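You operate a simulated robot arm through the tools that you are given. There is no shell and no other tool. Be economical: measure what you need, move in short steps, check, and stop when the job is done.

You are at the controls of a simulated robot arm. One attempt, no reset.

TASK
Fetch the ink block and set it on the carton table. Then put one of the wads from the chest bench on top of the dark steel bar. Then put the stopper on the shelf under the trough away on the top of the grading bench. Do these in the order given.

Only the result counts: the job must be done as asked and must still hold three seconds after the hand-in. Knocking over, shifting, dropping, spilling or breaking anything else fails it. Lids that push on must go on centred and level and be pressed home; caps that screw on are set level and turned clockwise until they are tight.

THE ROBOT
A 7-joint arm with a two-finger parallel gripper on a trunk, on a base that drives. Base frame: it is fixed to the floor where the robot stands at the start and does not move with it; the origin is under the middle of the robot, x ahead of it, y to its left, z up. Units: m, degrees, N and s.
Its first joint turns from -166.0 to 166.0 degrees. Places, roughly: carton table [0.7, 4.2, 0.8]; stopper [0.5, 2.5, 0.5]; top of the grading bench [-6.8, -5.6, 0.8]. Payload 1.57 kg.
The tool frame sits at the grasp point between the pads (the TCP): z along the fingers, y along the line on which they close. The tips reach 0.03 m beyond it. The gripper opens to 0.11 m. The fingers are 0.024 m wide and 0.012 m thick; the gripper's body (0.048 by 0.112 m) begins 0.078 m behind the TCP.
Orientation is that of the tool frame in the base frame, as a unit quaternion [w, x, y, z]. With the fingers straight down and closing along the base's y, the tool's x points along the base's -x, its y along +y and its z along -z.

THE INTERFACE
- The arm moves only by the tool send_rows. Its argument "plan" is a list of rows, each a list of 7 numbers: the shift along the base's x, y, z in units of 150 mm (1.0 is 150 mm), then the turn, a rotation vector about the base's x, y, z in units of 90 degrees (1.0 is 90 degrees), then the closure, from 0 (fully open) to 1 (shut). In form: [[tx, ty, tz, rx, ry, rz, gripper], ...]. A call has 1 to 10 rows; each row is the pose to reach, as a shift and turn from the pose commanded when the call began. A call with a number of a shift or a turn outside -1 to 1 is refused whole. Each row takes 0.2 s and may step no farther than 0.05 m and 8.6 degrees from the row before; otherwise, or with a gripper value out of range, the whole call is refused. A pose out of reach is approached as far as the arm can. The call stops where the force on the tool passes 40 N (or 10 N more than at its start, if that is more) or the arm is blocked; 0.2 s more then pass. The fingers move at their own pace (about 0.045 m/s each) and stop on an object; they squeeze with about 25 N. The grip force told is the motor's: it shows also when the fingers shut on nothing. Time passes only in rows, and 0.2 s behind the last, so rows that repeat a pose let the fingers close. The reply holds the time, the measured pose of the TCP, the force on the tool along the base axes, the opening and the grip force, in the units named above and with some noise, with the torque about the TCP (base axes, N m) and any sound that the robot's microphone picked up.
- Cameras (640 x 400 px; columns grow to the right, rows downward): "scene" is now at [0.0049, 0.1189, 1.5293]; the picture's right is [-0.61, -0.79, 0.00], its down [-0.51, 0.39, -0.76] and it looks along [0.61, -0.46, -0.65] (base axes); focal length 255 px, centre (320, 200). "wrist" rides on the gripper at [0.07, 0.016, -0.141] in the tool frame; the picture's right is [-0.23, 0.97, 0.00], its down [-0.85, -0.20, -0.48] and it looks along [-0.47, -0.11, 0.88] (tool axes); focal length 222 px, centre (320, 200). There is no depth. A picture from a camera that has moved, and an enlarged one, comes with that camera's place and axes in the base frame and with its lens. The place of the scene camera against the robot may be out by one fixed shift of up to 0.018 m in any direction.
- get_image(camera): a new picture of that camera. No time passes.
- raise_lower(by): slides the trunk up (or, below 0, down) by that many m; the arm and the scene camera ride with it, the base frame stays. It gives what a move gives, with no picture.
- base_move(legs): drives the robot by 1 to 6 legs, each [ahead, turn to the left] in m and degrees, along the robot's own axes; the way and the turn of a leg run together, so that a leg with both is an arc; at most 1.5 m and 180 degrees a leg. The arm and the cameras ride along, it lands a little off, and it stops where it bumps. It gives what a move gives.
- turn_head(pan, tilt): turns the head with the scene camera to pan (to the left, within 155 degrees either way) and tilt (down, from -29 to 69), counted from straight ahead of the robot. It gives what a move gives.
- zoom(camera, box): a new picture of the part [left, top, right, bottom] of that camera's present view, enlarged. No time passes.
- finish_job(): hands the job in; it is judged then, once.

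Work in short steps. Places have to be worked out from the pictures, the camera data and where the tool is seen: move nearer, look again, correct. Check each grasp and each placing, and mend what went wrong. You have 165 turns and 108 pictures in all, those below and enlarged ones among them. Open the gripper and draw the arm clear of the work before you hand the job in, unless the task says otherwise; then end with one line.

The tools are called after "Emit:" as a command line: name --pt "numbers of a row" for each row, then --argument value for the rest, lists and objects as JSON in quotes. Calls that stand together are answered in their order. send_rows: Moves the arm, as the interface text tells. Its arguments: {"type":"object","properties":{"plan":{"type":"array","items":{"type":"array","items":{"type":"number"}}}},"required":["plan"]} The other tools are called the same way: raise_lower (by) slides the trunk up or down; base_move (legs) drives the base; turn_head (pan, tilt) turns the head that bears the scene camera; get_image (camera) takes a picture; zoom (camera, box) takes an enlarged picture of a part of a camera's view; finish_job () hands the job in.

At the start:

```text
t: 0.0
eef_pos: [0.3968, -0.2724, 1.0402]
tcp_rot: [0.0, 0.002, 1.0, 0.0]
ft_force: [-0.8, 0.3, 0.5]
torque: [-0.01, -0.04, 0.02]
width: 0.1103
gripper_force: 0.1
trunk travel left (down, up): [-0.45, 0.14]
robot x, y, heading: [0.0007, 0.0007, -0.0]
head pan, tilt: [-37.5, 40.2]
```

scene: 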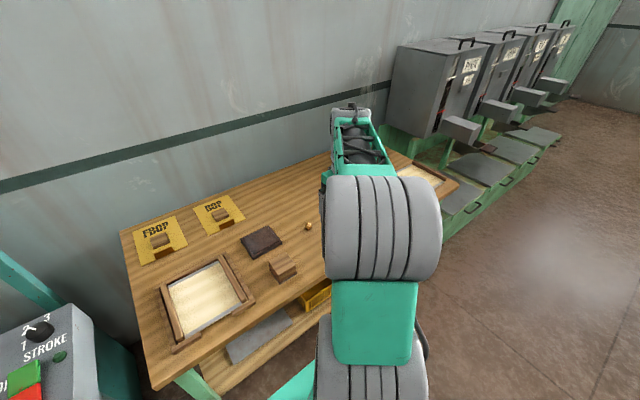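
wrist: 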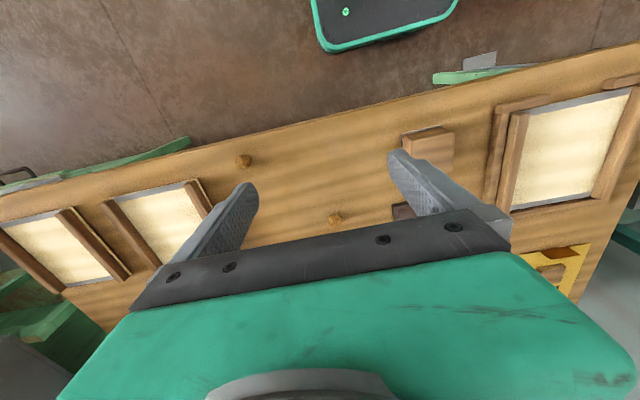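

The first view shows a wooden workbench ahead-right with labelled boxes and small items. I'll look around with the head to find the ink block and the other places.

Emit:
turn_head --pan 40 --tilt 25

Emit:
get_image --camera "scene"

Emit:
turn_head --pan 120 --tilt 20

Emit:
get_image --camera "scene"

Emit:
turn_head --pan -120 --tilt 20

Emit:
get_image --camera "scene"

```text
t: 1.5
eef_pos: [0.3975, -0.2717, 1.0392]
tcp_rot: [0.0, 0.003, 1.0, -0.001]
ft_force: [-0.2, 0.9, -0.6]
torque: [0.02, 0.0, 0.02]
width: 0.1098
gripper_force: 0.0
trunk travel left (down, up): [-0.45, 0.14]
robot x, y, heading: [-0.0016, -0.0003, 0.3]
head pan, tilt: [40.0, 25.0]
```

```text
105 pictures are left
camera scene: at [0.0082, 0.2297, 1.553], right [0.64, -0.77, 0.0], down [-0.32, -0.27, -0.91], along [0.69, 0.58, -0.42], focal length 255 px, centre (320, 200)
```

scene: 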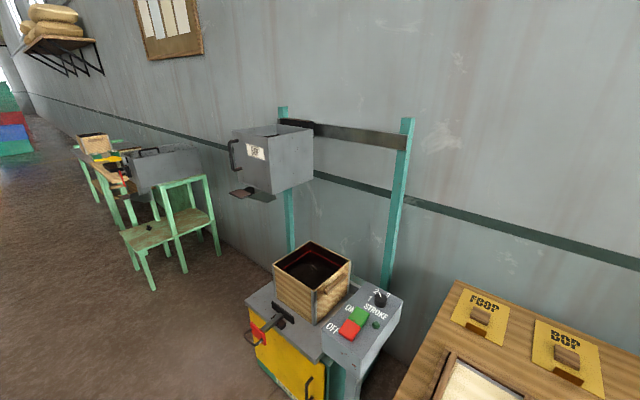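

```text
t: 3.0
eef_pos: [0.3987, -0.2725, 1.0389]
tcp_rot: [0.001, 0.003, 1.0, 0.0]
ft_force: [-1.1, 0.0, -0.2]
torque: [0.0, -0.02, 0.01]
width: 0.1101
gripper_force: 0.0
trunk travel left (down, up): [-0.45, 0.14]
robot x, y, heading: [-0.0017, 0.001, -0.2]
head pan, tilt: [120.0, 20.0]
```

```text
104 pictures are left
camera scene: at [-0.1089, 0.2512, 1.5611], right [0.87, 0.5, 0.0], down [0.17, -0.3, -0.94], along [-0.47, 0.81, -0.34], focal length 255 px, centre (320, 200)
```

scene: 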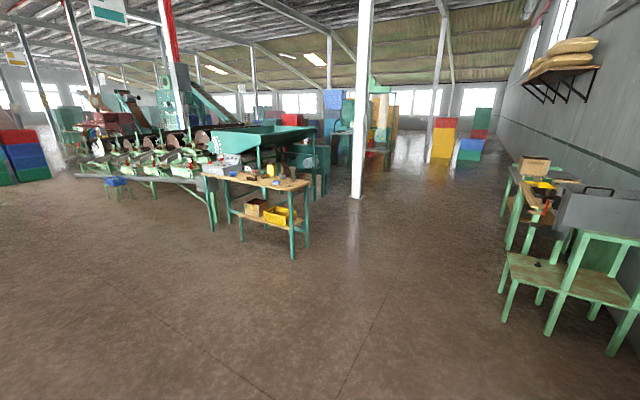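

```text
t: 6.4
eef_pos: [0.3979, -0.2726, 1.0399]
tcp_rot: [-0.001, 0.003, 1.0, 0.001]
ft_force: [0.1, 0.2, 0.0]
torque: [0.01, 0.01, 0.03]
width: 0.11
gripper_force: 0.1
trunk travel left (down, up): [-0.45, 0.14]
robot x, y, heading: [-0.0012, 0.0023, -0.0]
head pan, tilt: [-120.0, 20.0]
```

```text
103 pictures are left
camera scene: at [-0.1089, 0.0898, 1.5611], right [-0.87, 0.5, 0.0], down [0.17, 0.3, -0.94], along [-0.47, -0.81, -0.34], focal length 255 px, centre (320, 200)
```

scene: 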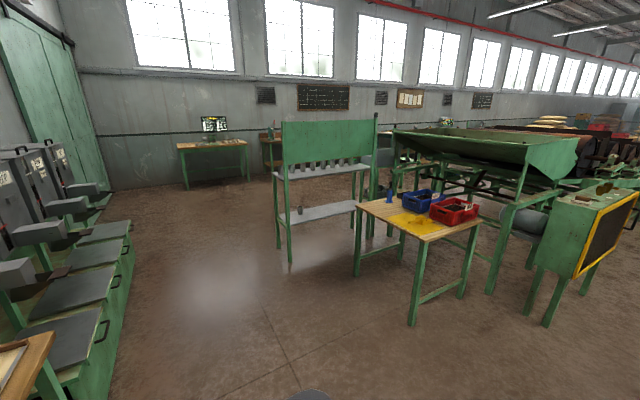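

This is a large tea-factory hall. I'll look closely at the bench ahead and at the carton table and trough area.

Emit:
turn_head --pan 0 --tilt 45

Emit:
get_image --camera "scene"

Emit:
turn_head --pan 75 --tilt 20

Emit:
zoom --camera "scene" --box '[200, 100, 520, 300]'

Emit:
turn_head --pan 130 --tilt 20

Emit:
zoom --camera "scene" --box '[220, 120, 420, 245]'

```text
t: 8.4
eef_pos: [0.3976, -0.2727, 1.0401]
tcp_rot: [0.0, 0.002, 1.0, 0.0]
ft_force: [-0.1, -0.6, 0.6]
torque: [0.0, -0.01, 0.03]
width: 0.1101
gripper_force: 0.0
trunk travel left (down, up): [-0.45, 0.14]
robot x, y, heading: [0.0001, 0.0018, -0.0]
head pan, tilt: [0.0, 45.0]
```

```text
102 pictures are left
camera scene: at [0.0189, 0.1705, 1.5224], right [0.0, -1.0, 0.0], down [-0.71, 0.0, -0.71], along [0.71, 0.0, -0.71], focal length 255 px, centre (320, 200)
```

scene: 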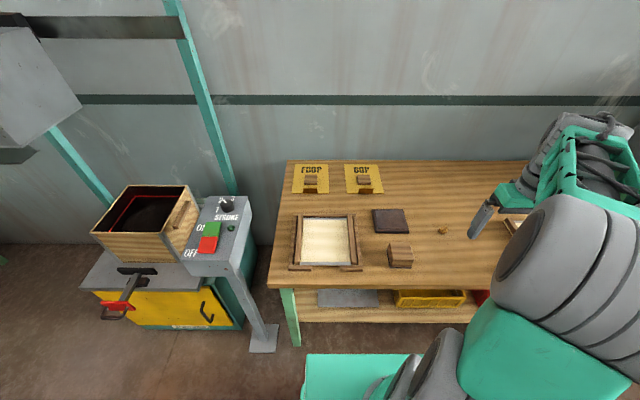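

```text
t: 9.9
eef_pos: [0.3977, -0.273, 1.0409]
tcp_rot: [-0.001, 0.002, 1.0, 0.0]
ft_force: [0.3, -0.5, 0.1]
torque: [0.0, -0.04, 0.02]
width: 0.1101
gripper_force: 0.0
trunk travel left (down, up): [-0.45, 0.14]
robot x, y, heading: [-0.0032, -0.0018, -0.1]
head pan, tilt: [75.0, 20.0]
```

```text
2.00 times, centred on (360, 200) of scene
camera zoom: at [-0.0382, 0.2604, 1.561], right [0.97, -0.26, 0.0], down [-0.09, -0.33, -0.94], along [0.24, 0.91, -0.34], focal length 511 px, centre (240, 200)
```

zoom: 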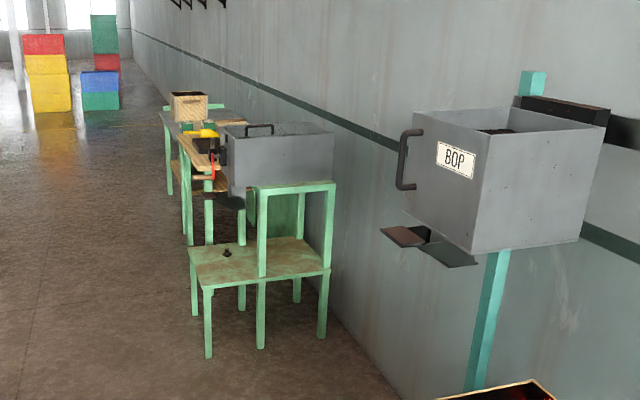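

```text
t: 11.1
eef_pos: [0.3974, -0.2723, 1.0396]
tcp_rot: [-0.001, 0.003, 1.0, -0.001]
ft_force: [-0.6, 0.1, 0.3]
torque: [0.02, 0.01, -0.01]
width: 0.1102
gripper_force: 0.0
trunk travel left (down, up): [-0.45, 0.14]
robot x, y, heading: [-0.0032, 0.0019, -0.1]
head pan, tilt: [130.0, 20.0]
```

```text
3.20 times, centred on (320, 182) of scene
camera zoom: at [-0.1222, 0.2419, 1.5611], right [0.77, 0.64, 0.0], down [0.22, -0.26, -0.94], along [-0.6, 0.72, -0.34], focal length 817 px, centre (320, 256)
```

zoom: 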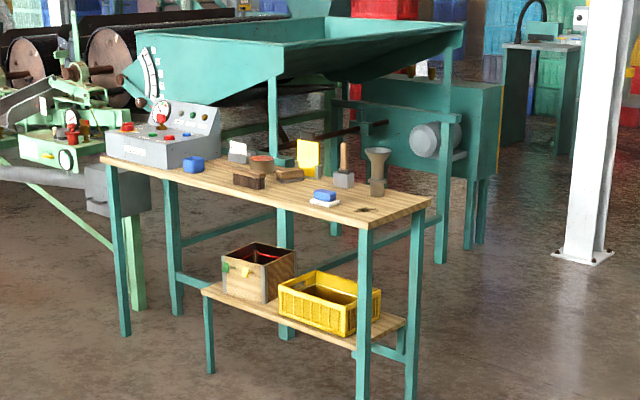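

The trough with a small item on its lower shelf is at about (0.5, 2.5). I'll zoom on the front bench to identify its items.

Emit:
turn_head --pan -15 --tilt 55

Emit:
zoom --camera "scene" --box '[170, 60, 490, 260]'

Emit:
get_image --camera "scene"

```text
t: 13.4
eef_pos: [0.3984, -0.2724, 1.0398]
tcp_rot: [-0.001, 0.002, 1.0, -0.001]
ft_force: [-0.9, -0.3, 0.2]
torque: [-0.02, 0.02, -0.03]
width: 0.11
gripper_force: 0.1
trunk travel left (down, up): [-0.45, 0.14]
robot x, y, heading: [0.0003, -0.0029, -0.0]
head pan, tilt: [-15.0, 55.0]
```

```text
2.00 times, centred on (330, 160) of scene
camera zoom: at [0.0073, 0.1519, 1.509], right [-0.26, -0.97, 0.0], down [-0.79, 0.21, -0.57], along [0.55, -0.15, -0.82], focal length 511 px, centre (300, 280)
```

zoom: 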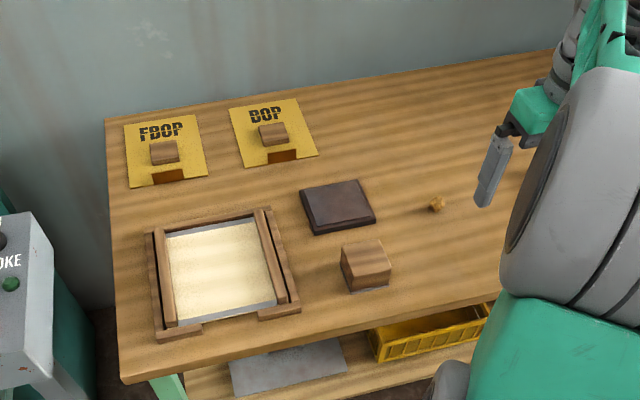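

```text
98 pictures are left
camera scene: at [0.0073, 0.1519, 1.509], right [-0.26, -0.97, 0.0], down [-0.79, 0.21, -0.57], along [0.55, -0.15, -0.82], focal length 255 px, centre (320, 200)
```

scene: 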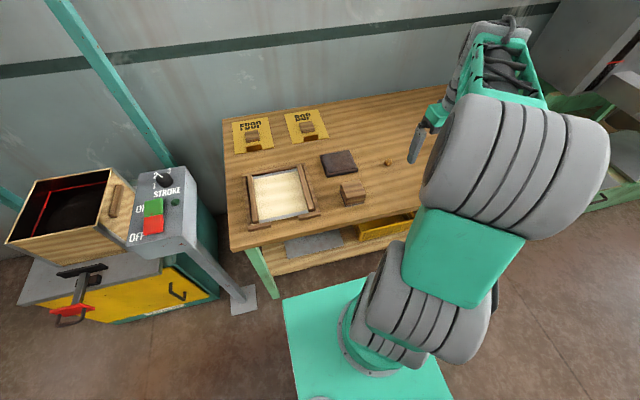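

I need to identify the small items better; zooming with the wrist camera.

Emit:
zoom --camera "wrist" --box '[160, 60, 480, 260]'

Emit:
zoom --camera "scene" --box '[300, 130, 420, 205]'

```text
2.00 times, centred on (320, 160) of wrist
camera zoom: at [0.3285, -0.2545, 1.1814], right [0.23, 0.97, 0.0], down [0.85, -0.2, 0.48], along [0.47, -0.11, -0.88], focal length 444 px, centre (320, 280)
```

zoom: 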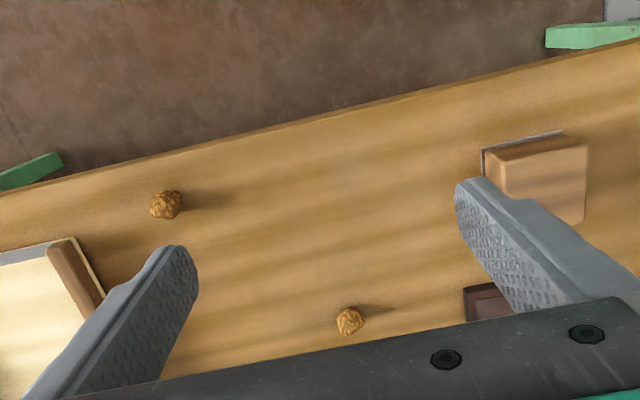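

```text
5.33 times, centred on (360, 168) of scene
camera zoom: at [0.0073, 0.1519, 1.509], right [-0.26, -0.97, 0.0], down [-0.79, 0.21, -0.57], along [0.55, -0.15, -0.82], focal length 1362 px, centre (107, 373)
```

zoom: 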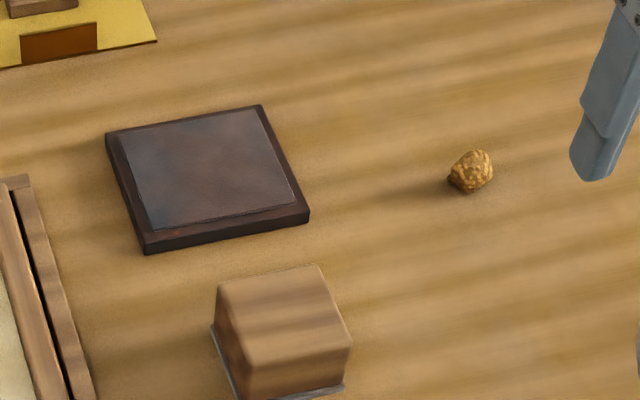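

The crumpled balls look like wads, so this is probably the chest bench. Before choosing the ink block I'll back off, turn left and drive towards the carton table to see the other candidates and the steel bar.

Emit:
base_move --legs '[[-0.35, 0], [0, 90], [1.5, 0]]'

Emit:
turn_head --pan -40 --tilt 28

Emit:
get_image --camera "scene"

Emit:
turn_head --pan -15 --tilt 25

Emit:
zoom --camera "scene" --box '[220, 80, 460, 230]'

```text
t: 26.5
eef_pos: [-0.0665, 1.8854, 1.0403]
tcp_rot: [0.0, -0.706, 0.708, 0.0]
ft_force: [0.1, 0.6, 0.4]
torque: [0.04, 0.01, 0.0]
width: 0.1102
gripper_force: 0.1
trunk travel left (down, up): [-0.45, 0.14]
robot x, y, heading: [-0.3347, 1.4858, 90.0]
head pan, tilt: [-15.0, 55.0]
```

```text
t: 27.4
eef_pos: [-0.0653, 1.8852, 1.0399]
tcp_rot: [0.0, -0.706, 0.708, 0.0]
ft_force: [0.3, 0.8, 0.7]
torque: [0.0, 0.01, 0.01]
width: 0.1097
gripper_force: 0.0
trunk travel left (down, up): [-0.45, 0.14]
robot x, y, heading: [-0.3394, 1.4853, 90.0]
head pan, tilt: [-40.0, 28.0]
```

```text
95 pictures are left
camera scene: at [-0.4358, 1.5127, 1.5481], right [0.77, -0.64, 0.0], down [-0.3, -0.36, -0.88], along [0.57, 0.68, -0.47], focal length 255 px, centre (320, 200)
```

scene: 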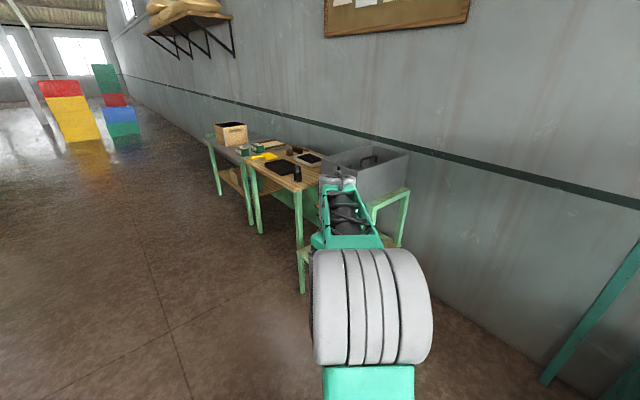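

```text
t: 28.3
eef_pos: [-0.0661, 1.8855, 1.0395]
tcp_rot: [0.001, -0.707, 0.707, 0.0]
ft_force: [0.7, -0.3, 0.3]
torque: [-0.01, 0.03, 0.03]
width: 0.1101
gripper_force: 0.1
trunk travel left (down, up): [-0.45, 0.14]
robot x, y, heading: [-0.3365, 1.4879, 90.0]
head pan, tilt: [-15.0, 25.0]
```

```text
2.67 times, centred on (340, 155) of scene
camera zoom: at [-0.4705, 1.5317, 1.553], right [0.97, -0.26, 0.0], down [-0.11, -0.41, -0.91], along [0.23, 0.88, -0.42], focal length 681 px, centre (267, 320)
```

zoom: 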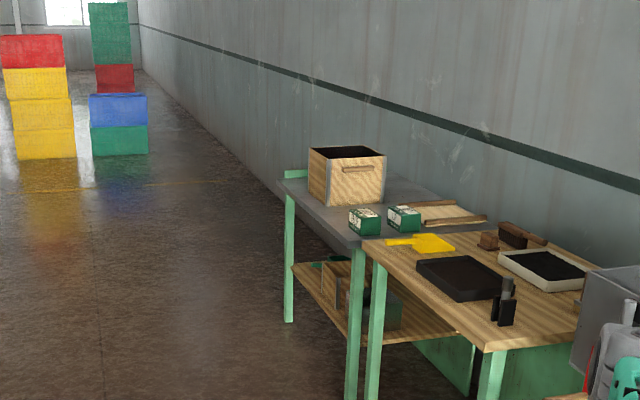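

There is a bench with a dark tray, a bar-like pair and a yellow scoop, then a table with a chest. I'll drive on for a closer look.

Emit:
base_move --legs '[[1.4, 0]]'

Emit:
turn_head --pan -30 --tilt 35

Emit:
get_image --camera "scene"

Emit:
turn_head --pan -75 --tilt 45

Emit:
get_image --camera "scene"

```text
t: 35.3
eef_pos: [-0.072, 3.2921, 1.0397]
tcp_rot: [-0.001, -0.706, 0.708, 0.0]
ft_force: [-0.5, 0.0, -0.6]
torque: [0.03, 0.01, 0.02]
width: 0.1102
gripper_force: 0.1
trunk travel left (down, up): [-0.45, 0.14]
robot x, y, heading: [-0.3402, 2.892, 90.4]
head pan, tilt: [-15.0, 25.0]
```

```text
t: 36.0
eef_pos: [-0.0728, 3.2909, 1.0398]
tcp_rot: [0.0, -0.707, 0.707, 0.0]
ft_force: [-0.5, -0.1, 0.4]
torque: [0.03, -0.01, 0.04]
width: 0.1098
gripper_force: 0.0
trunk travel left (down, up): [-0.45, 0.14]
robot x, y, heading: [-0.3429, 2.8945, 90.4]
head pan, tilt: [-30.0, 35.0]
```

```text
93 pictures are left
camera scene: at [-0.4554, 2.9249, 1.5373], right [0.87, -0.49, 0.0], down [-0.28, -0.5, -0.82], along [0.41, 0.71, -0.57], focal length 255 px, centre (320, 200)
```

scene: 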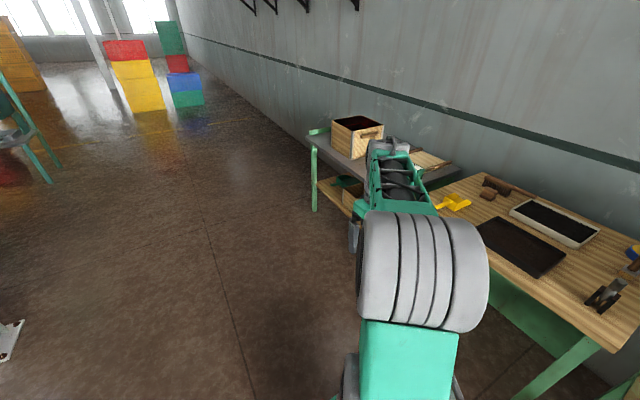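

```text
t: 37.2
eef_pos: [-0.0711, 3.2914, 1.0402]
tcp_rot: [-0.001, 0.707, -0.707, 0.0]
ft_force: [1.0, -0.3, -0.4]
torque: [0.03, 0.0, 0.01]
width: 0.11
gripper_force: 0.1
trunk travel left (down, up): [-0.45, 0.14]
robot x, y, heading: [-0.3427, 2.8897, 90.3]
head pan, tilt: [-75.0, 45.0]
```

```text
92 pictures are left
camera scene: at [-0.4206, 2.8699, 1.5224], right [0.26, -0.96, 0.0], down [-0.68, -0.19, -0.71], along [0.68, 0.19, -0.71], focal length 255 px, centre (320, 200)
```

scene: 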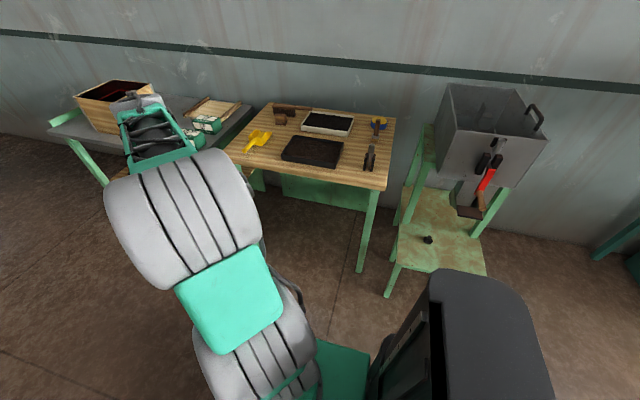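

The stopper (black knob) is on the trough's lower shelf. Zooming on the wooden bench and grey table.

Emit:
zoom --camera "scene" --box '[230, 90, 406, 200]'

Emit:
zoom --camera "scene" --box '[380, 130, 540, 280]'

Emit:
zoom --camera "scene" --box '[40, 70, 260, 190]'

```text
3.64 times, centred on (318, 145) of scene
camera zoom: at [-0.4206, 2.8699, 1.5224], right [0.26, -0.96, 0.0], down [-0.68, -0.19, -0.71], along [0.68, 0.19, -0.71], focal length 929 px, centre (327, 400)
```

zoom: 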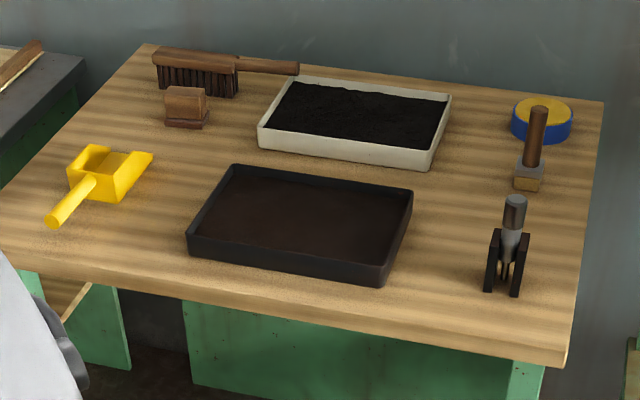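

```text
2.67 times, centred on (460, 205) of scene
camera zoom: at [-0.4206, 2.8699, 1.5224], right [0.26, -0.96, 0.0], down [-0.68, -0.19, -0.71], along [0.68, 0.19, -0.71], focal length 681 px, centre (-53, 187)
```

zoom: 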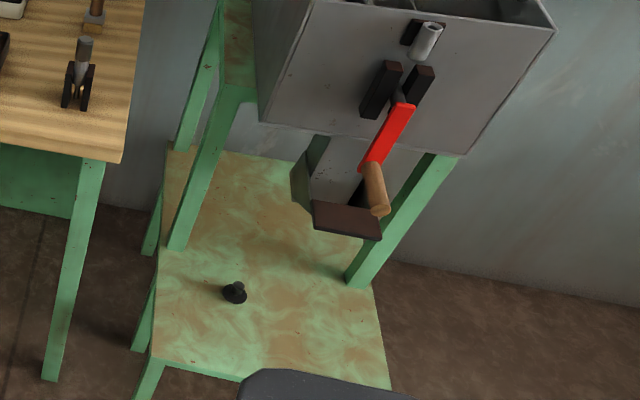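

```text
2.91 times, centred on (150, 130) of scene
camera zoom: at [-0.4206, 2.8699, 1.5224], right [0.26, -0.96, 0.0], down [-0.68, -0.19, -0.71], along [0.68, 0.19, -0.71], focal length 743 px, centre (814, 404)
```

zoom: 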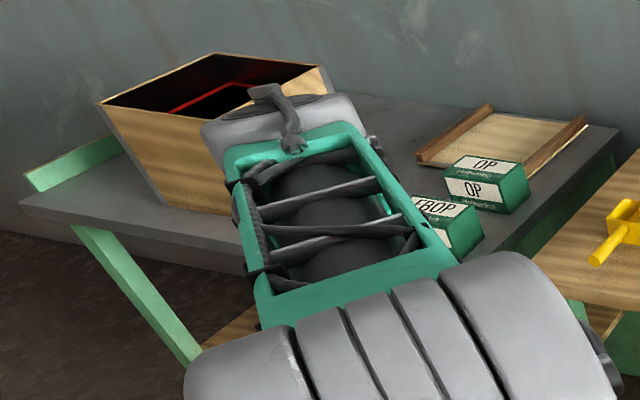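

Two candidate "blocks" exist (one here, one at the front bench). I'll zoom strongly on this one.

Emit:
zoom --camera "scene" --box '[265, 100, 313, 130]'

Emit:
zoom --camera "scene" --box '[355, 110, 403, 178]'

```text
13.33 times, centred on (289, 115) of scene
camera zoom: at [-0.4206, 2.8699, 1.5224], right [0.26, -0.96, 0.0], down [-0.68, -0.19, -0.71], along [0.68, 0.19, -0.71], focal length 3406 px, centre (733, 1333)
```

zoom: 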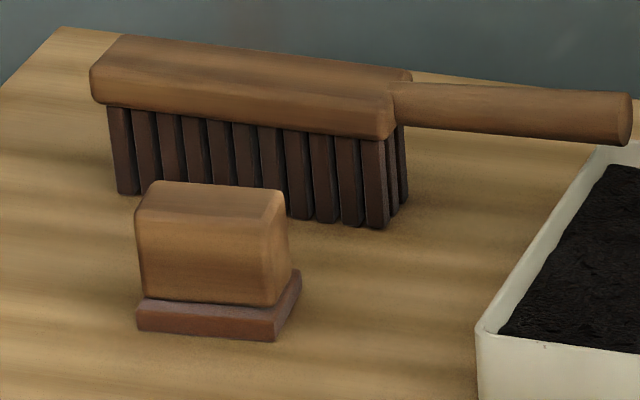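

```text
5.88 times, centred on (379, 144) of scene
camera zoom: at [-0.4206, 2.8699, 1.5224], right [0.26, -0.96, 0.0], down [-0.68, -0.19, -0.71], along [0.68, 0.19, -0.71], focal length 1503 px, centre (-27, 529)
```

zoom: 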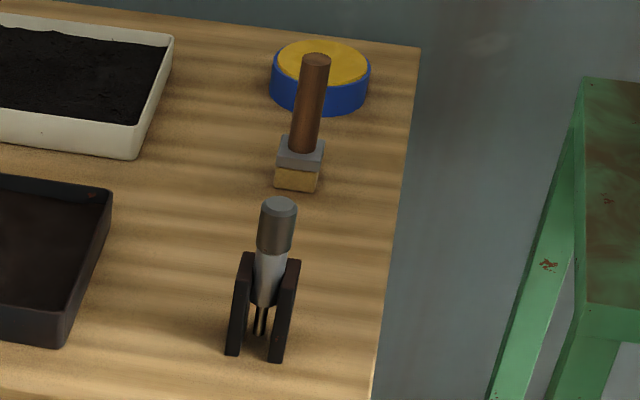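

I'll look at the bench behind-left (around (-1.8, 2.3)) for further candidates and for the dark steel bar.

Emit:
turn_head --pan 110 --tilt 30

Emit:
get_image --camera "scene"

Emit:
zoom --camera "scene" --box '[200, 80, 440, 230]'

```text
t: 39.9
eef_pos: [-0.0722, 3.2923, 1.0395]
tcp_rot: [0.0, 0.707, -0.707, 0.0]
ft_force: [-0.1, 1.1, -0.4]
torque: [-0.02, -0.03, 0.0]
width: 0.1098
gripper_force: 0.0
trunk travel left (down, up): [-0.45, 0.14]
robot x, y, heading: [-0.3412, 2.8926, 90.3]
head pan, tilt: [110.0, 30.0]
```

```text
86 pictures are left
camera scene: at [-0.5838, 2.817, 1.545], right [-0.35, 0.94, 0.0], down [0.47, 0.17, -0.87], along [-0.81, -0.3, -0.5], focal length 255 px, centre (320, 200)
```

scene: 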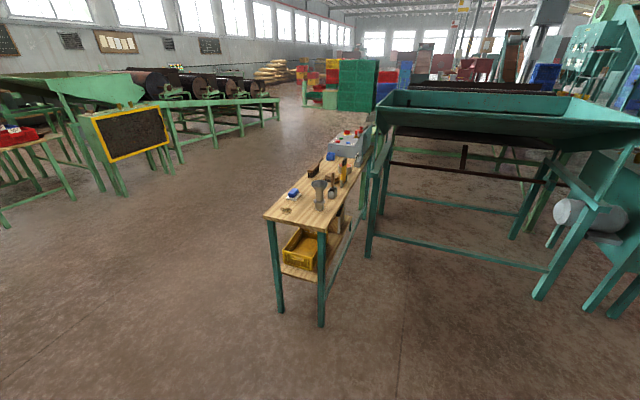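

```text
2.67 times, centred on (320, 155) of scene
camera zoom: at [-0.5838, 2.817, 1.545], right [-0.35, 0.94, 0.0], down [0.47, 0.17, -0.87], along [-0.81, -0.3, -0.5], focal length 681 px, centre (320, 320)
```

zoom: 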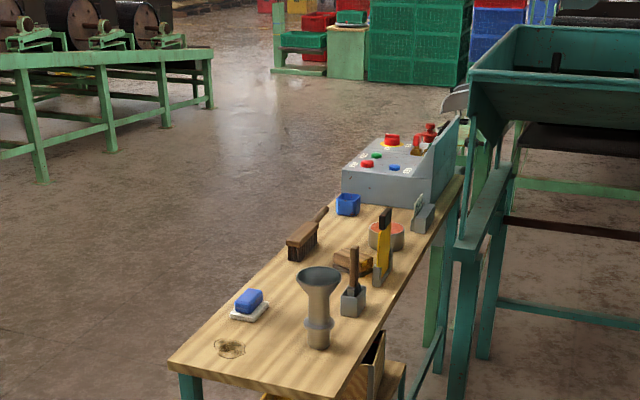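

Zooming harder on that bench's items.

Emit:
zoom --camera "scene" --box '[275, 140, 375, 220]'

Emit:
zoom --camera "scene" --box '[0, 90, 190, 210]'

```text
5.00 times, centred on (325, 180) of scene
camera zoom: at [-0.5838, 2.817, 1.545], right [-0.35, 0.94, 0.0], down [0.47, 0.17, -0.87], along [-0.81, -0.3, -0.5], focal length 1277 px, centre (295, 300)
```

zoom: 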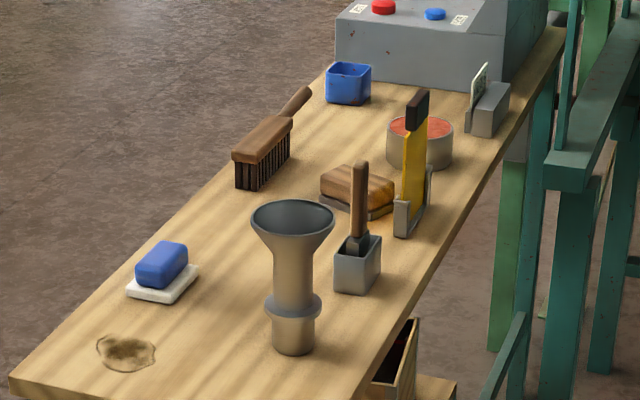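

```text
3.33 times, centred on (95, 150) of scene
camera zoom: at [-0.5838, 2.817, 1.545], right [-0.35, 0.94, 0.0], down [0.47, 0.17, -0.87], along [-0.81, -0.3, -0.5], focal length 852 px, centre (1070, 367)
```

zoom: 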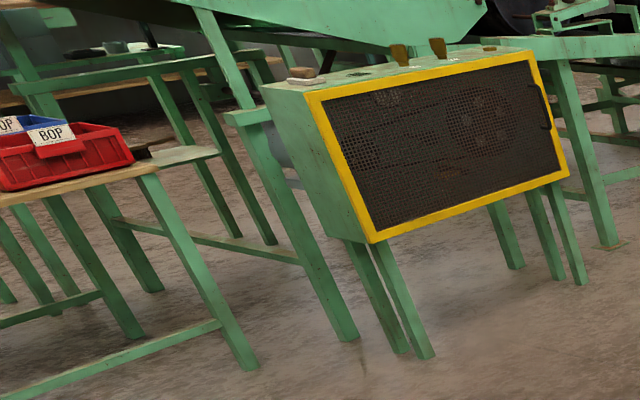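

The wooden felt-soled block beside the ink pad and stencils on the front (chest) bench is the most plausible ink block. I return there and survey the full bench for the dark steel bar.

Emit:
base_move --legs '[[-1.45, 0], [-1.45, 0], [0, -90]]'

Emit:
turn_head --pan 35 --tilt 10

Emit:
get_image --camera "scene"

Emit:
turn_head --pan -60 --tilt 35

Emit:
get_image --camera "scene"

```text
t: 57.7
eef_pos: [0.2638, -0.2125, 1.0395]
tcp_rot: [0.0, -0.056, 0.998, 0.001]
ft_force: [0.2, 0.3, -0.8]
torque: [-0.02, -0.02, 0.0]
width: 0.1097
gripper_force: 0.1
trunk travel left (down, up): [-0.45, 0.14]
robot x, y, heading: [-0.1633, 0.013, 6.5]
head pan, tilt: [110.0, 30.0]
```

```text
t: 59.1
eef_pos: [0.2641, -0.212, 1.0396]
tcp_rot: [0.0, -0.056, 0.998, -0.001]
ft_force: [-0.8, 0.3, 1.0]
torque: [0.01, 0.04, 0.01]
width: 0.1098
gripper_force: 0.0
trunk travel left (down, up): [-0.45, 0.14]
robot x, y, heading: [-0.1633, 0.013, 6.7]
head pan, tilt: [35.0, 10.0]
```

```text
82 pictures are left
camera scene: at [-0.1732, 0.2366, 1.5773], right [0.66, -0.75, 0.0], down [-0.13, -0.12, -0.98], along [0.74, 0.65, -0.17], focal length 255 px, centre (320, 200)
```

scene: 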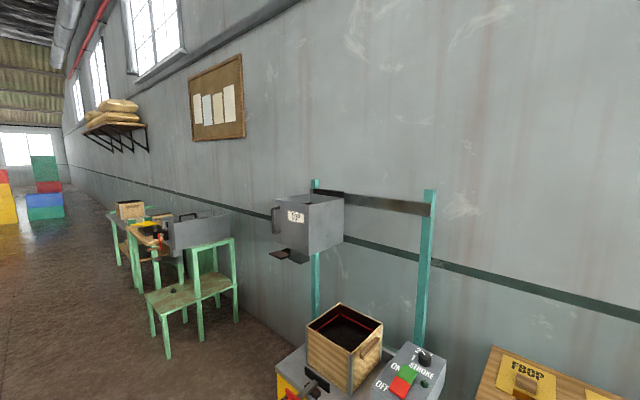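

```text
t: 60.8
eef_pos: [0.2634, -0.2119, 1.0399]
tcp_rot: [0.0, -0.056, 0.998, -0.001]
ft_force: [-0.6, 0.3, 0.5]
torque: [0.02, 0.01, 0.01]
width: 0.11
gripper_force: 0.0
trunk travel left (down, up): [-0.45, 0.14]
robot x, y, heading: [-0.1591, 0.0103, 6.6]
head pan, tilt: [-60.0, 35.0]
```

```text
81 pictures are left
camera scene: at [-0.1901, 0.1042, 1.5372], right [-0.8, -0.6, 0.0], down [-0.34, 0.46, -0.82], along [0.49, -0.66, -0.57], focal length 255 px, centre (320, 200)
```

scene: 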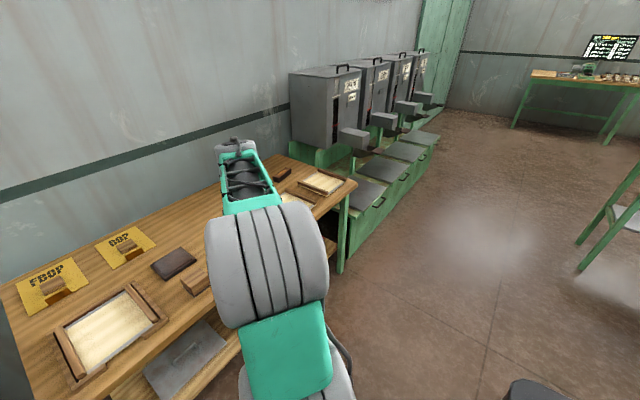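

Something dark lies near the wall at the bench's far right, behind the arm. I'll drive to the right end of the bench to see it.

Emit:
base_move --legs '[[-0.1, 0], [0, -96.6], [0.75, 0], [0, 90]]'

Emit:
turn_head --pan 10 --tilt 40

Emit:
get_image --camera "scene"

Emit:
get_image --camera "wrist"

```text
t: 73.6
eef_pos: [0.1118, -1.0247, 1.0401]
tcp_rot: [-0.001, 0.013, 1.0, 0.0]
ft_force: [0.3, -0.2, -0.3]
torque: [-0.02, 0.0, 0.0]
width: 0.1096
gripper_force: 0.0
trunk travel left (down, up): [-0.45, 0.14]
robot x, y, heading: [-0.2786, -0.7484, -1.0]
head pan, tilt: [-60.0, 35.0]
```

```text
t: 75.0
eef_pos: [0.1128, -1.0252, 1.0386]
tcp_rot: [0.0, 0.013, 1.0, 0.001]
ft_force: [-0.1, 0.5, 0.3]
torque: [0.0, 0.01, 0.0]
width: 0.1101
gripper_force: 0.1
trunk travel left (down, up): [-0.45, 0.14]
robot x, y, heading: [-0.2815, -0.7454, -1.0]
head pan, tilt: [10.0, 40.0]
```

```text
80 pictures are left
camera scene: at [-0.2551, -0.5593, 1.5297], right [0.15, -0.99, 0.0], down [-0.64, -0.1, -0.77], along [0.76, 0.12, -0.64], focal length 255 px, centre (320, 200)
```

scene: 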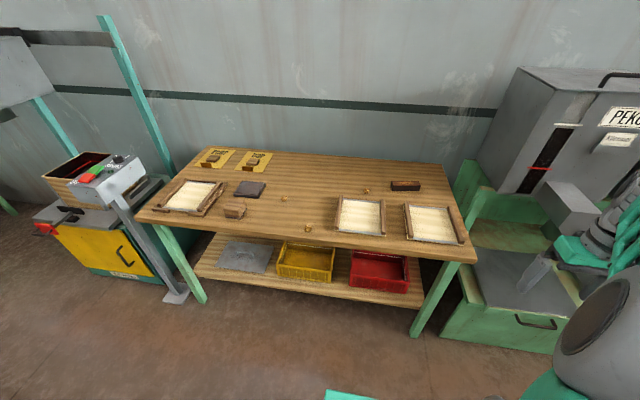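

```text
79 pictures are left
camera wrist: at [0.0433, -1.0051, 1.1814], right [0.25, 0.97, 0.0], down [0.85, -0.22, 0.48], along [0.46, -0.12, -0.88], focal length 222 px, centre (320, 200)
```

wrist: 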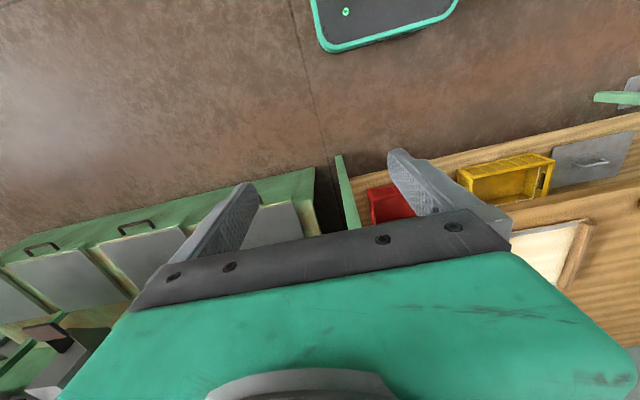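

Good view. I'll zoom on the dark bar near the back and the wads.

Emit:
zoom --camera "scene" --box '[270, 160, 470, 260]'

Emit:
zoom --camera "scene" --box '[375, 170, 435, 205]'

Emit:
zoom --camera "scene" --box '[140, 140, 300, 230]'

```text
3.20 times, centred on (370, 210) of scene
camera zoom: at [-0.2551, -0.5593, 1.5297], right [0.15, -0.99, 0.0], down [-0.64, -0.1, -0.77], along [0.76, 0.12, -0.64], focal length 817 px, centre (160, 168)
```

zoom: 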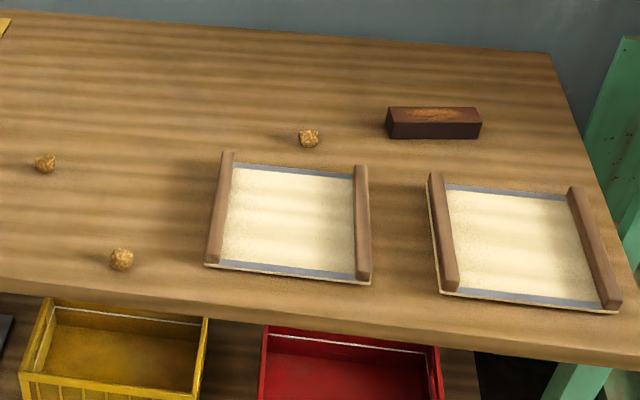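

```text
10.67 times, centred on (405, 188) of scene
camera zoom: at [-0.2551, -0.5593, 1.5297], right [0.15, -0.99, 0.0], down [-0.64, -0.1, -0.77], along [0.76, 0.12, -0.64], focal length 2725 px, centre (-587, 333)
```

zoom: 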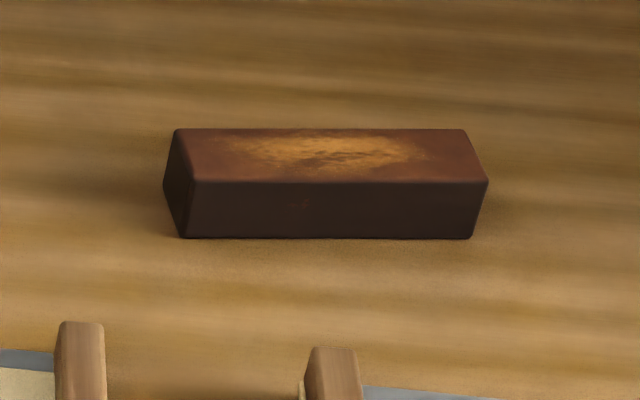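

```text
4.00 times, centred on (220, 185) of scene
camera zoom: at [-0.2551, -0.5593, 1.5297], right [0.15, -0.99, 0.0], down [-0.64, -0.1, -0.77], along [0.76, 0.12, -0.64], focal length 1022 px, centre (720, 260)
```

zoom: 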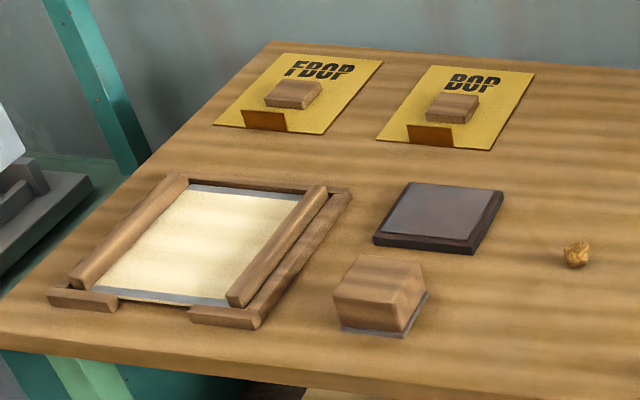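

The dark steel bar lies near the wall at about (0.81, -0.82); three wads are on the bench; the ink block is the felt-soled block at about (0.50, -0.10). I drive to stand in front of the ink block.

Emit:
base_move --legs '[[0, 91], [0.68, 0], [0, -90], [0.25, 0]]'

Emit:
turn_head --pan 10 --tilt 55

Emit:
get_image --camera "scene"

Emit:
get_image --camera "wrist"

```text
t: 88.1
eef_pos: [0.3231, -0.2764, 1.0393]
tcp_rot: [-0.001, -0.048, 0.999, -0.001]
ft_force: [0.6, -0.1, -0.5]
torque: [-0.04, 0.01, -0.03]
width: 0.11
gripper_force: 0.0
trunk travel left (down, up): [-0.45, 0.14]
robot x, y, heading: [-0.0995, -0.0439, 5.9]
head pan, tilt: [10.0, 40.0]
```

```text
t: 88.8
eef_pos: [0.324, -0.2759, 1.0387]
tcp_rot: [-0.001, -0.047, 0.999, 0.0]
ft_force: [0.5, 1.1, -0.5]
torque: [0.02, 0.01, 0.01]
width: 0.1101
gripper_force: 0.0
trunk travel left (down, up): [-0.45, 0.14]
robot x, y, heading: [-0.0986, -0.0424, 5.9]
head pan, tilt: [10.0, 55.0]
```

```text
75 pictures are left
camera scene: at [-0.1065, 0.1397, 1.509], right [0.27, -0.96, 0.0], down [-0.79, -0.22, -0.57], along [0.55, 0.15, -0.82], focal length 255 px, centre (320, 200)
```

scene: 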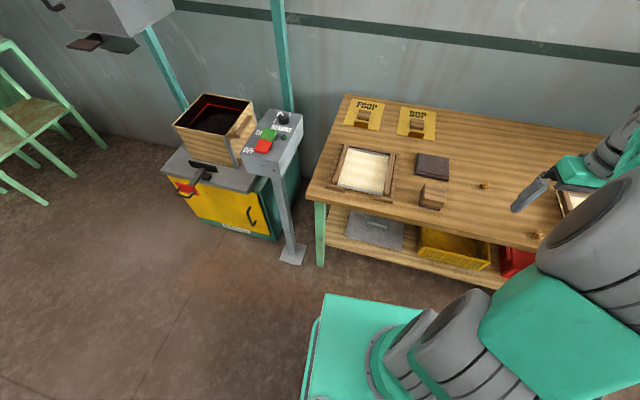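

```text
74 pictures are left
camera wrist: at [0.2533, -0.2647, 1.1814], right [0.13, 0.99, 0.0], down [0.87, -0.12, 0.48], along [0.47, -0.06, -0.88], focal length 222 px, centre (320, 200)
```

wrist: 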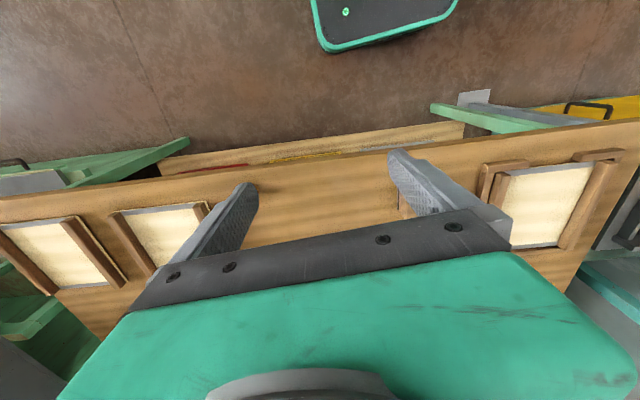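

The ink block is at about (0.50, -0.10), within reach. I'll zoom for its orientation, while moving the TCP toward it at height.

Emit:
zoom --camera "scene" --box '[392, 140, 472, 225]'

Emit:
send_rows --pt "0.3 0.3 0 0 0 0 0" --pt "0.6 0.6 0 0 0 0 0" --pt "0.9 0.9 0 0 0 0 0" --pt "1 1 -0.2 0 0 0 0" --pt "1 1 -0.4 0 0 0 0"

Emit:
get_image --camera "wrist"

```text
4.71 times, centred on (432, 182) of scene
camera zoom: at [-0.1065, 0.1397, 1.509], right [0.27, -0.96, 0.0], down [-0.79, -0.22, -0.57], along [0.55, 0.15, -0.82], focal length 1202 px, centre (-207, 282)
```

zoom: 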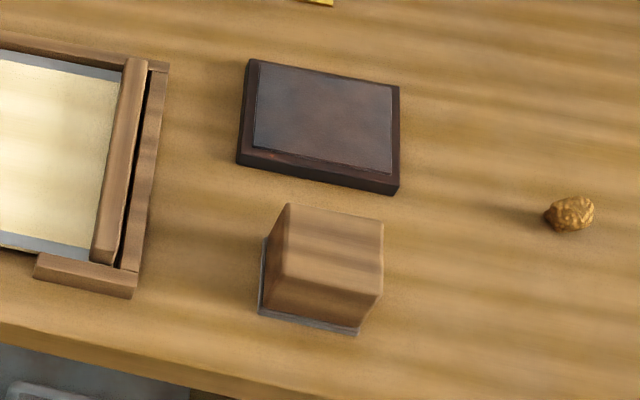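

```text
refused: row 1 steps farther than a row can; nothing moved
```

```text
72 pictures are left
camera wrist: at [0.2533, -0.2647, 1.1814], right [0.13, 0.99, 0.0], down [0.87, -0.12, 0.48], along [0.47, -0.06, -0.88], focal length 222 px, centre (320, 200)
```

wrist: 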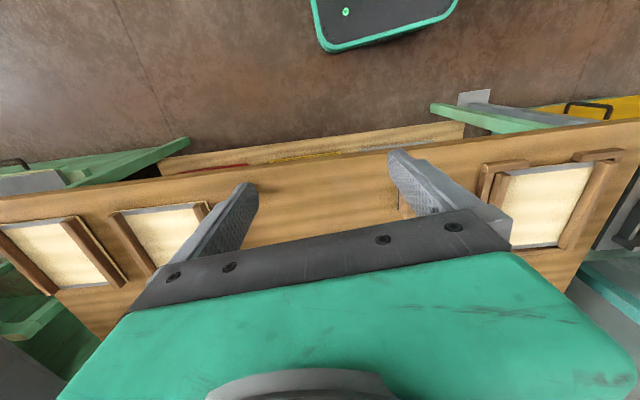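

The block's felt is ~0.07 m square, aligned with the base axes, centred near (0.502, -0.102). I move over it and square the gripper yaw.

Emit:
send_rows --pt "0.22 0.22 0 0 0 -0.02 0" --pt "0.44 0.44 0 0 0 -0.04 0" --pt "0.66 0.66 0 0 0 -0.06 0" --pt "0.88 0.88 0 0 0 -0.06 0" --pt "1 1 -0.1 0 0 -0.06 0" --pt "1 1 -0.4 0 0 -0.06 0"

Emit:
get_image --camera "wrist"

```text
t: 90.2
eef_pos: [0.4766, -0.1276, 0.9783]
tcp_rot: [0.001, 0.0, 1.0, -0.001]
ft_force: [0.0, 0.1, 0.4]
torque: [-0.02, 0.02, 0.02]
width: 0.1102
gripper_force: 0.1
trunk travel left (down, up): [-0.45, 0.14]
robot x, y, heading: [-0.1002, -0.0466, 5.5]
head pan, tilt: [10.0, 55.0]
```

```text
71 pictures are left
camera wrist: at [0.408, -0.1099, 1.1197], right [0.23, 0.97, 0.0], down [0.85, -0.2, 0.48], along [0.47, -0.11, -0.88], focal length 222 px, centre (320, 200)
```

wrist: 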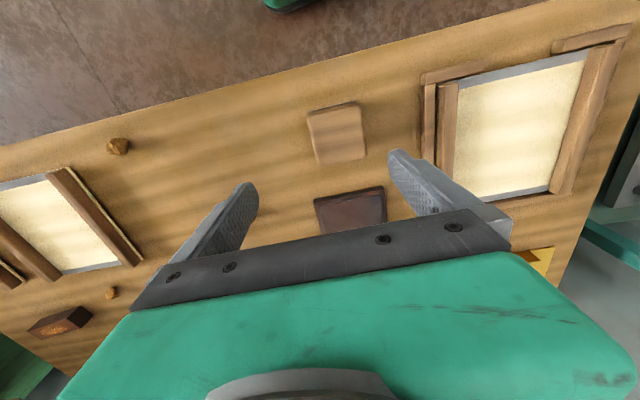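

Wrist view puts the block top at about (0.479, -0.102). I align y and descend to just above it for a check.

Emit:
send_rows --pt "0.01 0.17 -0.2 0 0 0 0" --pt "0.01 0.17 -0.45 0 0 0 0" --pt "0.01 0.17 -0.7 0 0 0 0"

Emit:
get_image --camera "wrist"

Emit:
zoom --camera "scene" --box '[372, 120, 512, 220]'

```text
t: 91.0
eef_pos: [0.476, -0.0985, 0.8731]
tcp_rot: [0.0, 0.0, 1.0, 0.0]
ft_force: [0.3, 0.1, -0.7]
torque: [0.01, 0.0, 0.0]
width: 0.1099
gripper_force: 0.1
trunk travel left (down, up): [-0.45, 0.14]
robot x, y, heading: [-0.1009, -0.0434, 5.6]
head pan, tilt: [10.0, 55.0]
```

```text
70 pictures are left
camera wrist: at [0.4078, -0.0827, 1.0151], right [0.23, 0.97, 0.0], down [0.85, -0.2, 0.48], along [0.47, -0.11, -0.88], focal length 222 px, centre (320, 200)
```

wrist: 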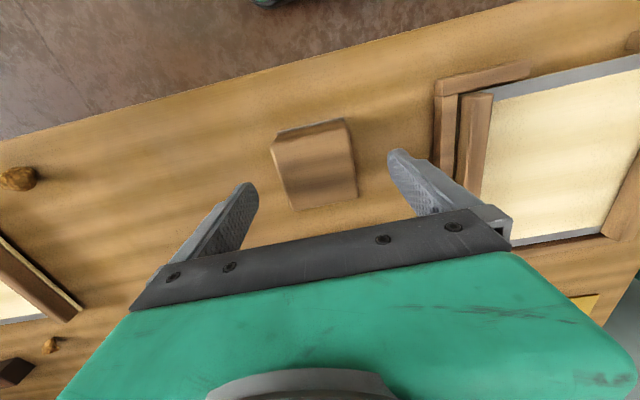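

```text
4.00 times, centred on (442, 170) of scene
camera zoom: at [-0.1063, 0.1396, 1.509], right [0.27, -0.96, 0.0], down [-0.79, -0.22, -0.57], along [0.55, 0.15, -0.82], focal length 1022 px, centre (-168, 320)
```

zoom: 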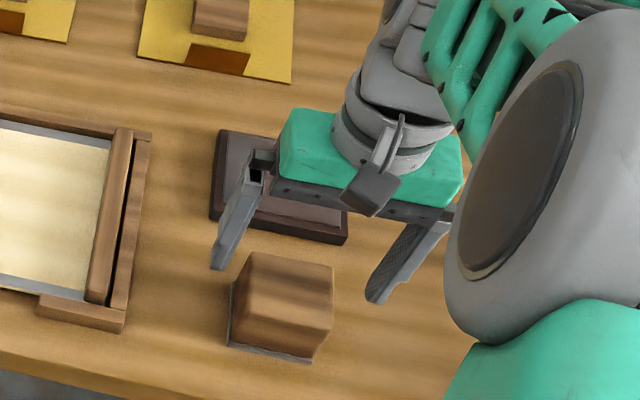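

Aligned. Descending so the fingers straddle the block, with a check on force.

Emit:
send_rows --pt "0.03 -0.02 -0.15 0 0 0 0" --pt "0.03 -0.02 -0.3 0 0 0 0" --pt "0.03 -0.02 -0.42 0 0 0 0"

Emit:
get_image --camera "wrist"

Emit:
zoom --camera "scene" --box '[372, 120, 512, 220]'

```text
t: 91.8
eef_pos: [0.4811, -0.1039, 0.8118]
tcp_rot: [0.0, 0.0, 1.0, 0.0]
ft_force: [0.8, 0.0, 0.5]
torque: [0.0, -0.01, 0.02]
width: 0.1098
gripper_force: 0.1
trunk travel left (down, up): [-0.45, 0.14]
robot x, y, heading: [-0.0997, -0.0432, 5.8]
head pan, tilt: [10.0, 55.0]
```

```text
68 pictures are left
camera wrist: at [0.4119, -0.0865, 0.953], right [0.23, 0.97, 0.0], down [0.85, -0.2, 0.48], along [0.47, -0.11, -0.88], focal length 222 px, centre (320, 200)
```

wrist: 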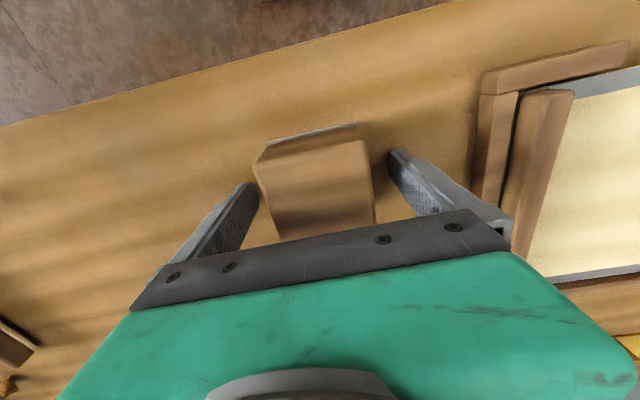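

```text
4.00 times, centred on (442, 170) of scene
camera zoom: at [-0.1065, 0.1398, 1.509], right [0.27, -0.96, 0.0], down [-0.79, -0.22, -0.57], along [0.55, 0.15, -0.82], focal length 1022 px, centre (-168, 320)
```

zoom: 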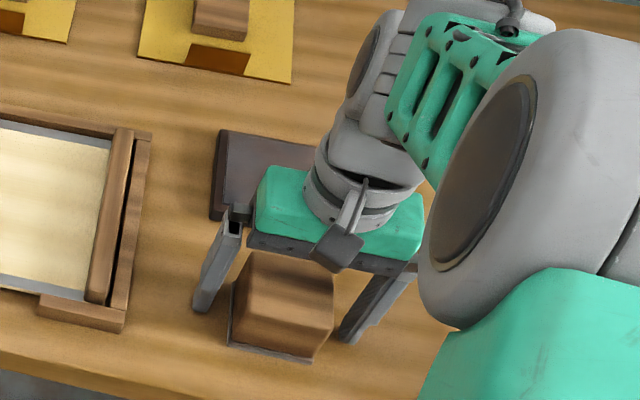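

Fingers straddle the block with its centre at the TCP. Lower slightly more and close.

Emit:
send_rows --pt "0 0 -0.08 0 0 0 0" --pt "0 0 -0.08 0 0 0 1" --pt "0 0 -0.08 0 0 0 1" --pt "0 0 -0.08 0 0 0 1" --pt "0 0 -0.08 0 0 0 1" --pt "0 0 -0.08 0 0 0 1"

```text
t: 92.3
eef_pos: [0.4839, -0.104, 0.8104]
tcp_rot: [0.006, -0.001, 1.0, 0.001]
ft_force: [-5.8, 0.6, 18.6]
torque: [0.18, 0.35, 0.15]
width: 0.1003
gripper_force: 5.7
trunk travel left (down, up): [-0.45, 0.14]
robot x, y, heading: [-0.0979, -0.0458, 5.4]
head pan, tilt: [10.0, 55.0]
stopped in row 2: the force on the tool passed its limit (the readings are from after the stop); the commanded pose is now the measured one
```

Tips touched the bench: bench top is z≈0.78, so the block's centre is nearer x=0.47. I raise a few mm, shift x by -0.012 and close.

Emit:
send_rows --pt "0 0 0.06 0 0 0 0" --pt "-0.08 0.01 0.06 0 0 0 0" --pt "-0.08 0.01 0.06 0 0 0 1" --pt "-0.08 0.01 0.06 0 0 0 1" --pt "-0.08 0.01 0.06 0 0 0 1" --pt "-0.08 0.01 0.06 0 0 0 1" --pt "-0.08 0.01 0.06 0 0 0 1"

Emit:
get_image --camera "wrist"

```text
t: 93.9
eef_pos: [0.4716, -0.104, 0.816]
tcp_rot: [0.003, 0.001, 1.0, 0.0]
ft_force: [-0.1, -0.8, -0.3]
torque: [0.0, 0.01, 0.01]
width: 0.0695
gripper_force: 24.6
trunk travel left (down, up): [-0.45, 0.14]
robot x, y, heading: [-0.0968, -0.0439, 5.7]
head pan, tilt: [10.0, 55.0]
```

```text
66 pictures are left
camera wrist: at [0.4024, -0.0871, 0.9567], right [0.23, 0.97, 0.0], down [0.85, -0.2, 0.48], along [0.47, -0.11, -0.88], focal length 222 px, centre (320, 200)
```

wrist: 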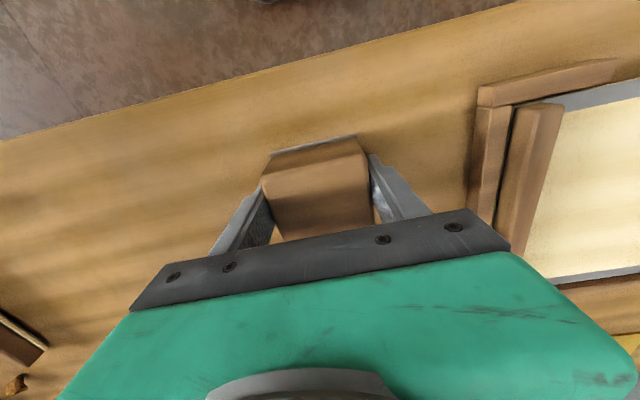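

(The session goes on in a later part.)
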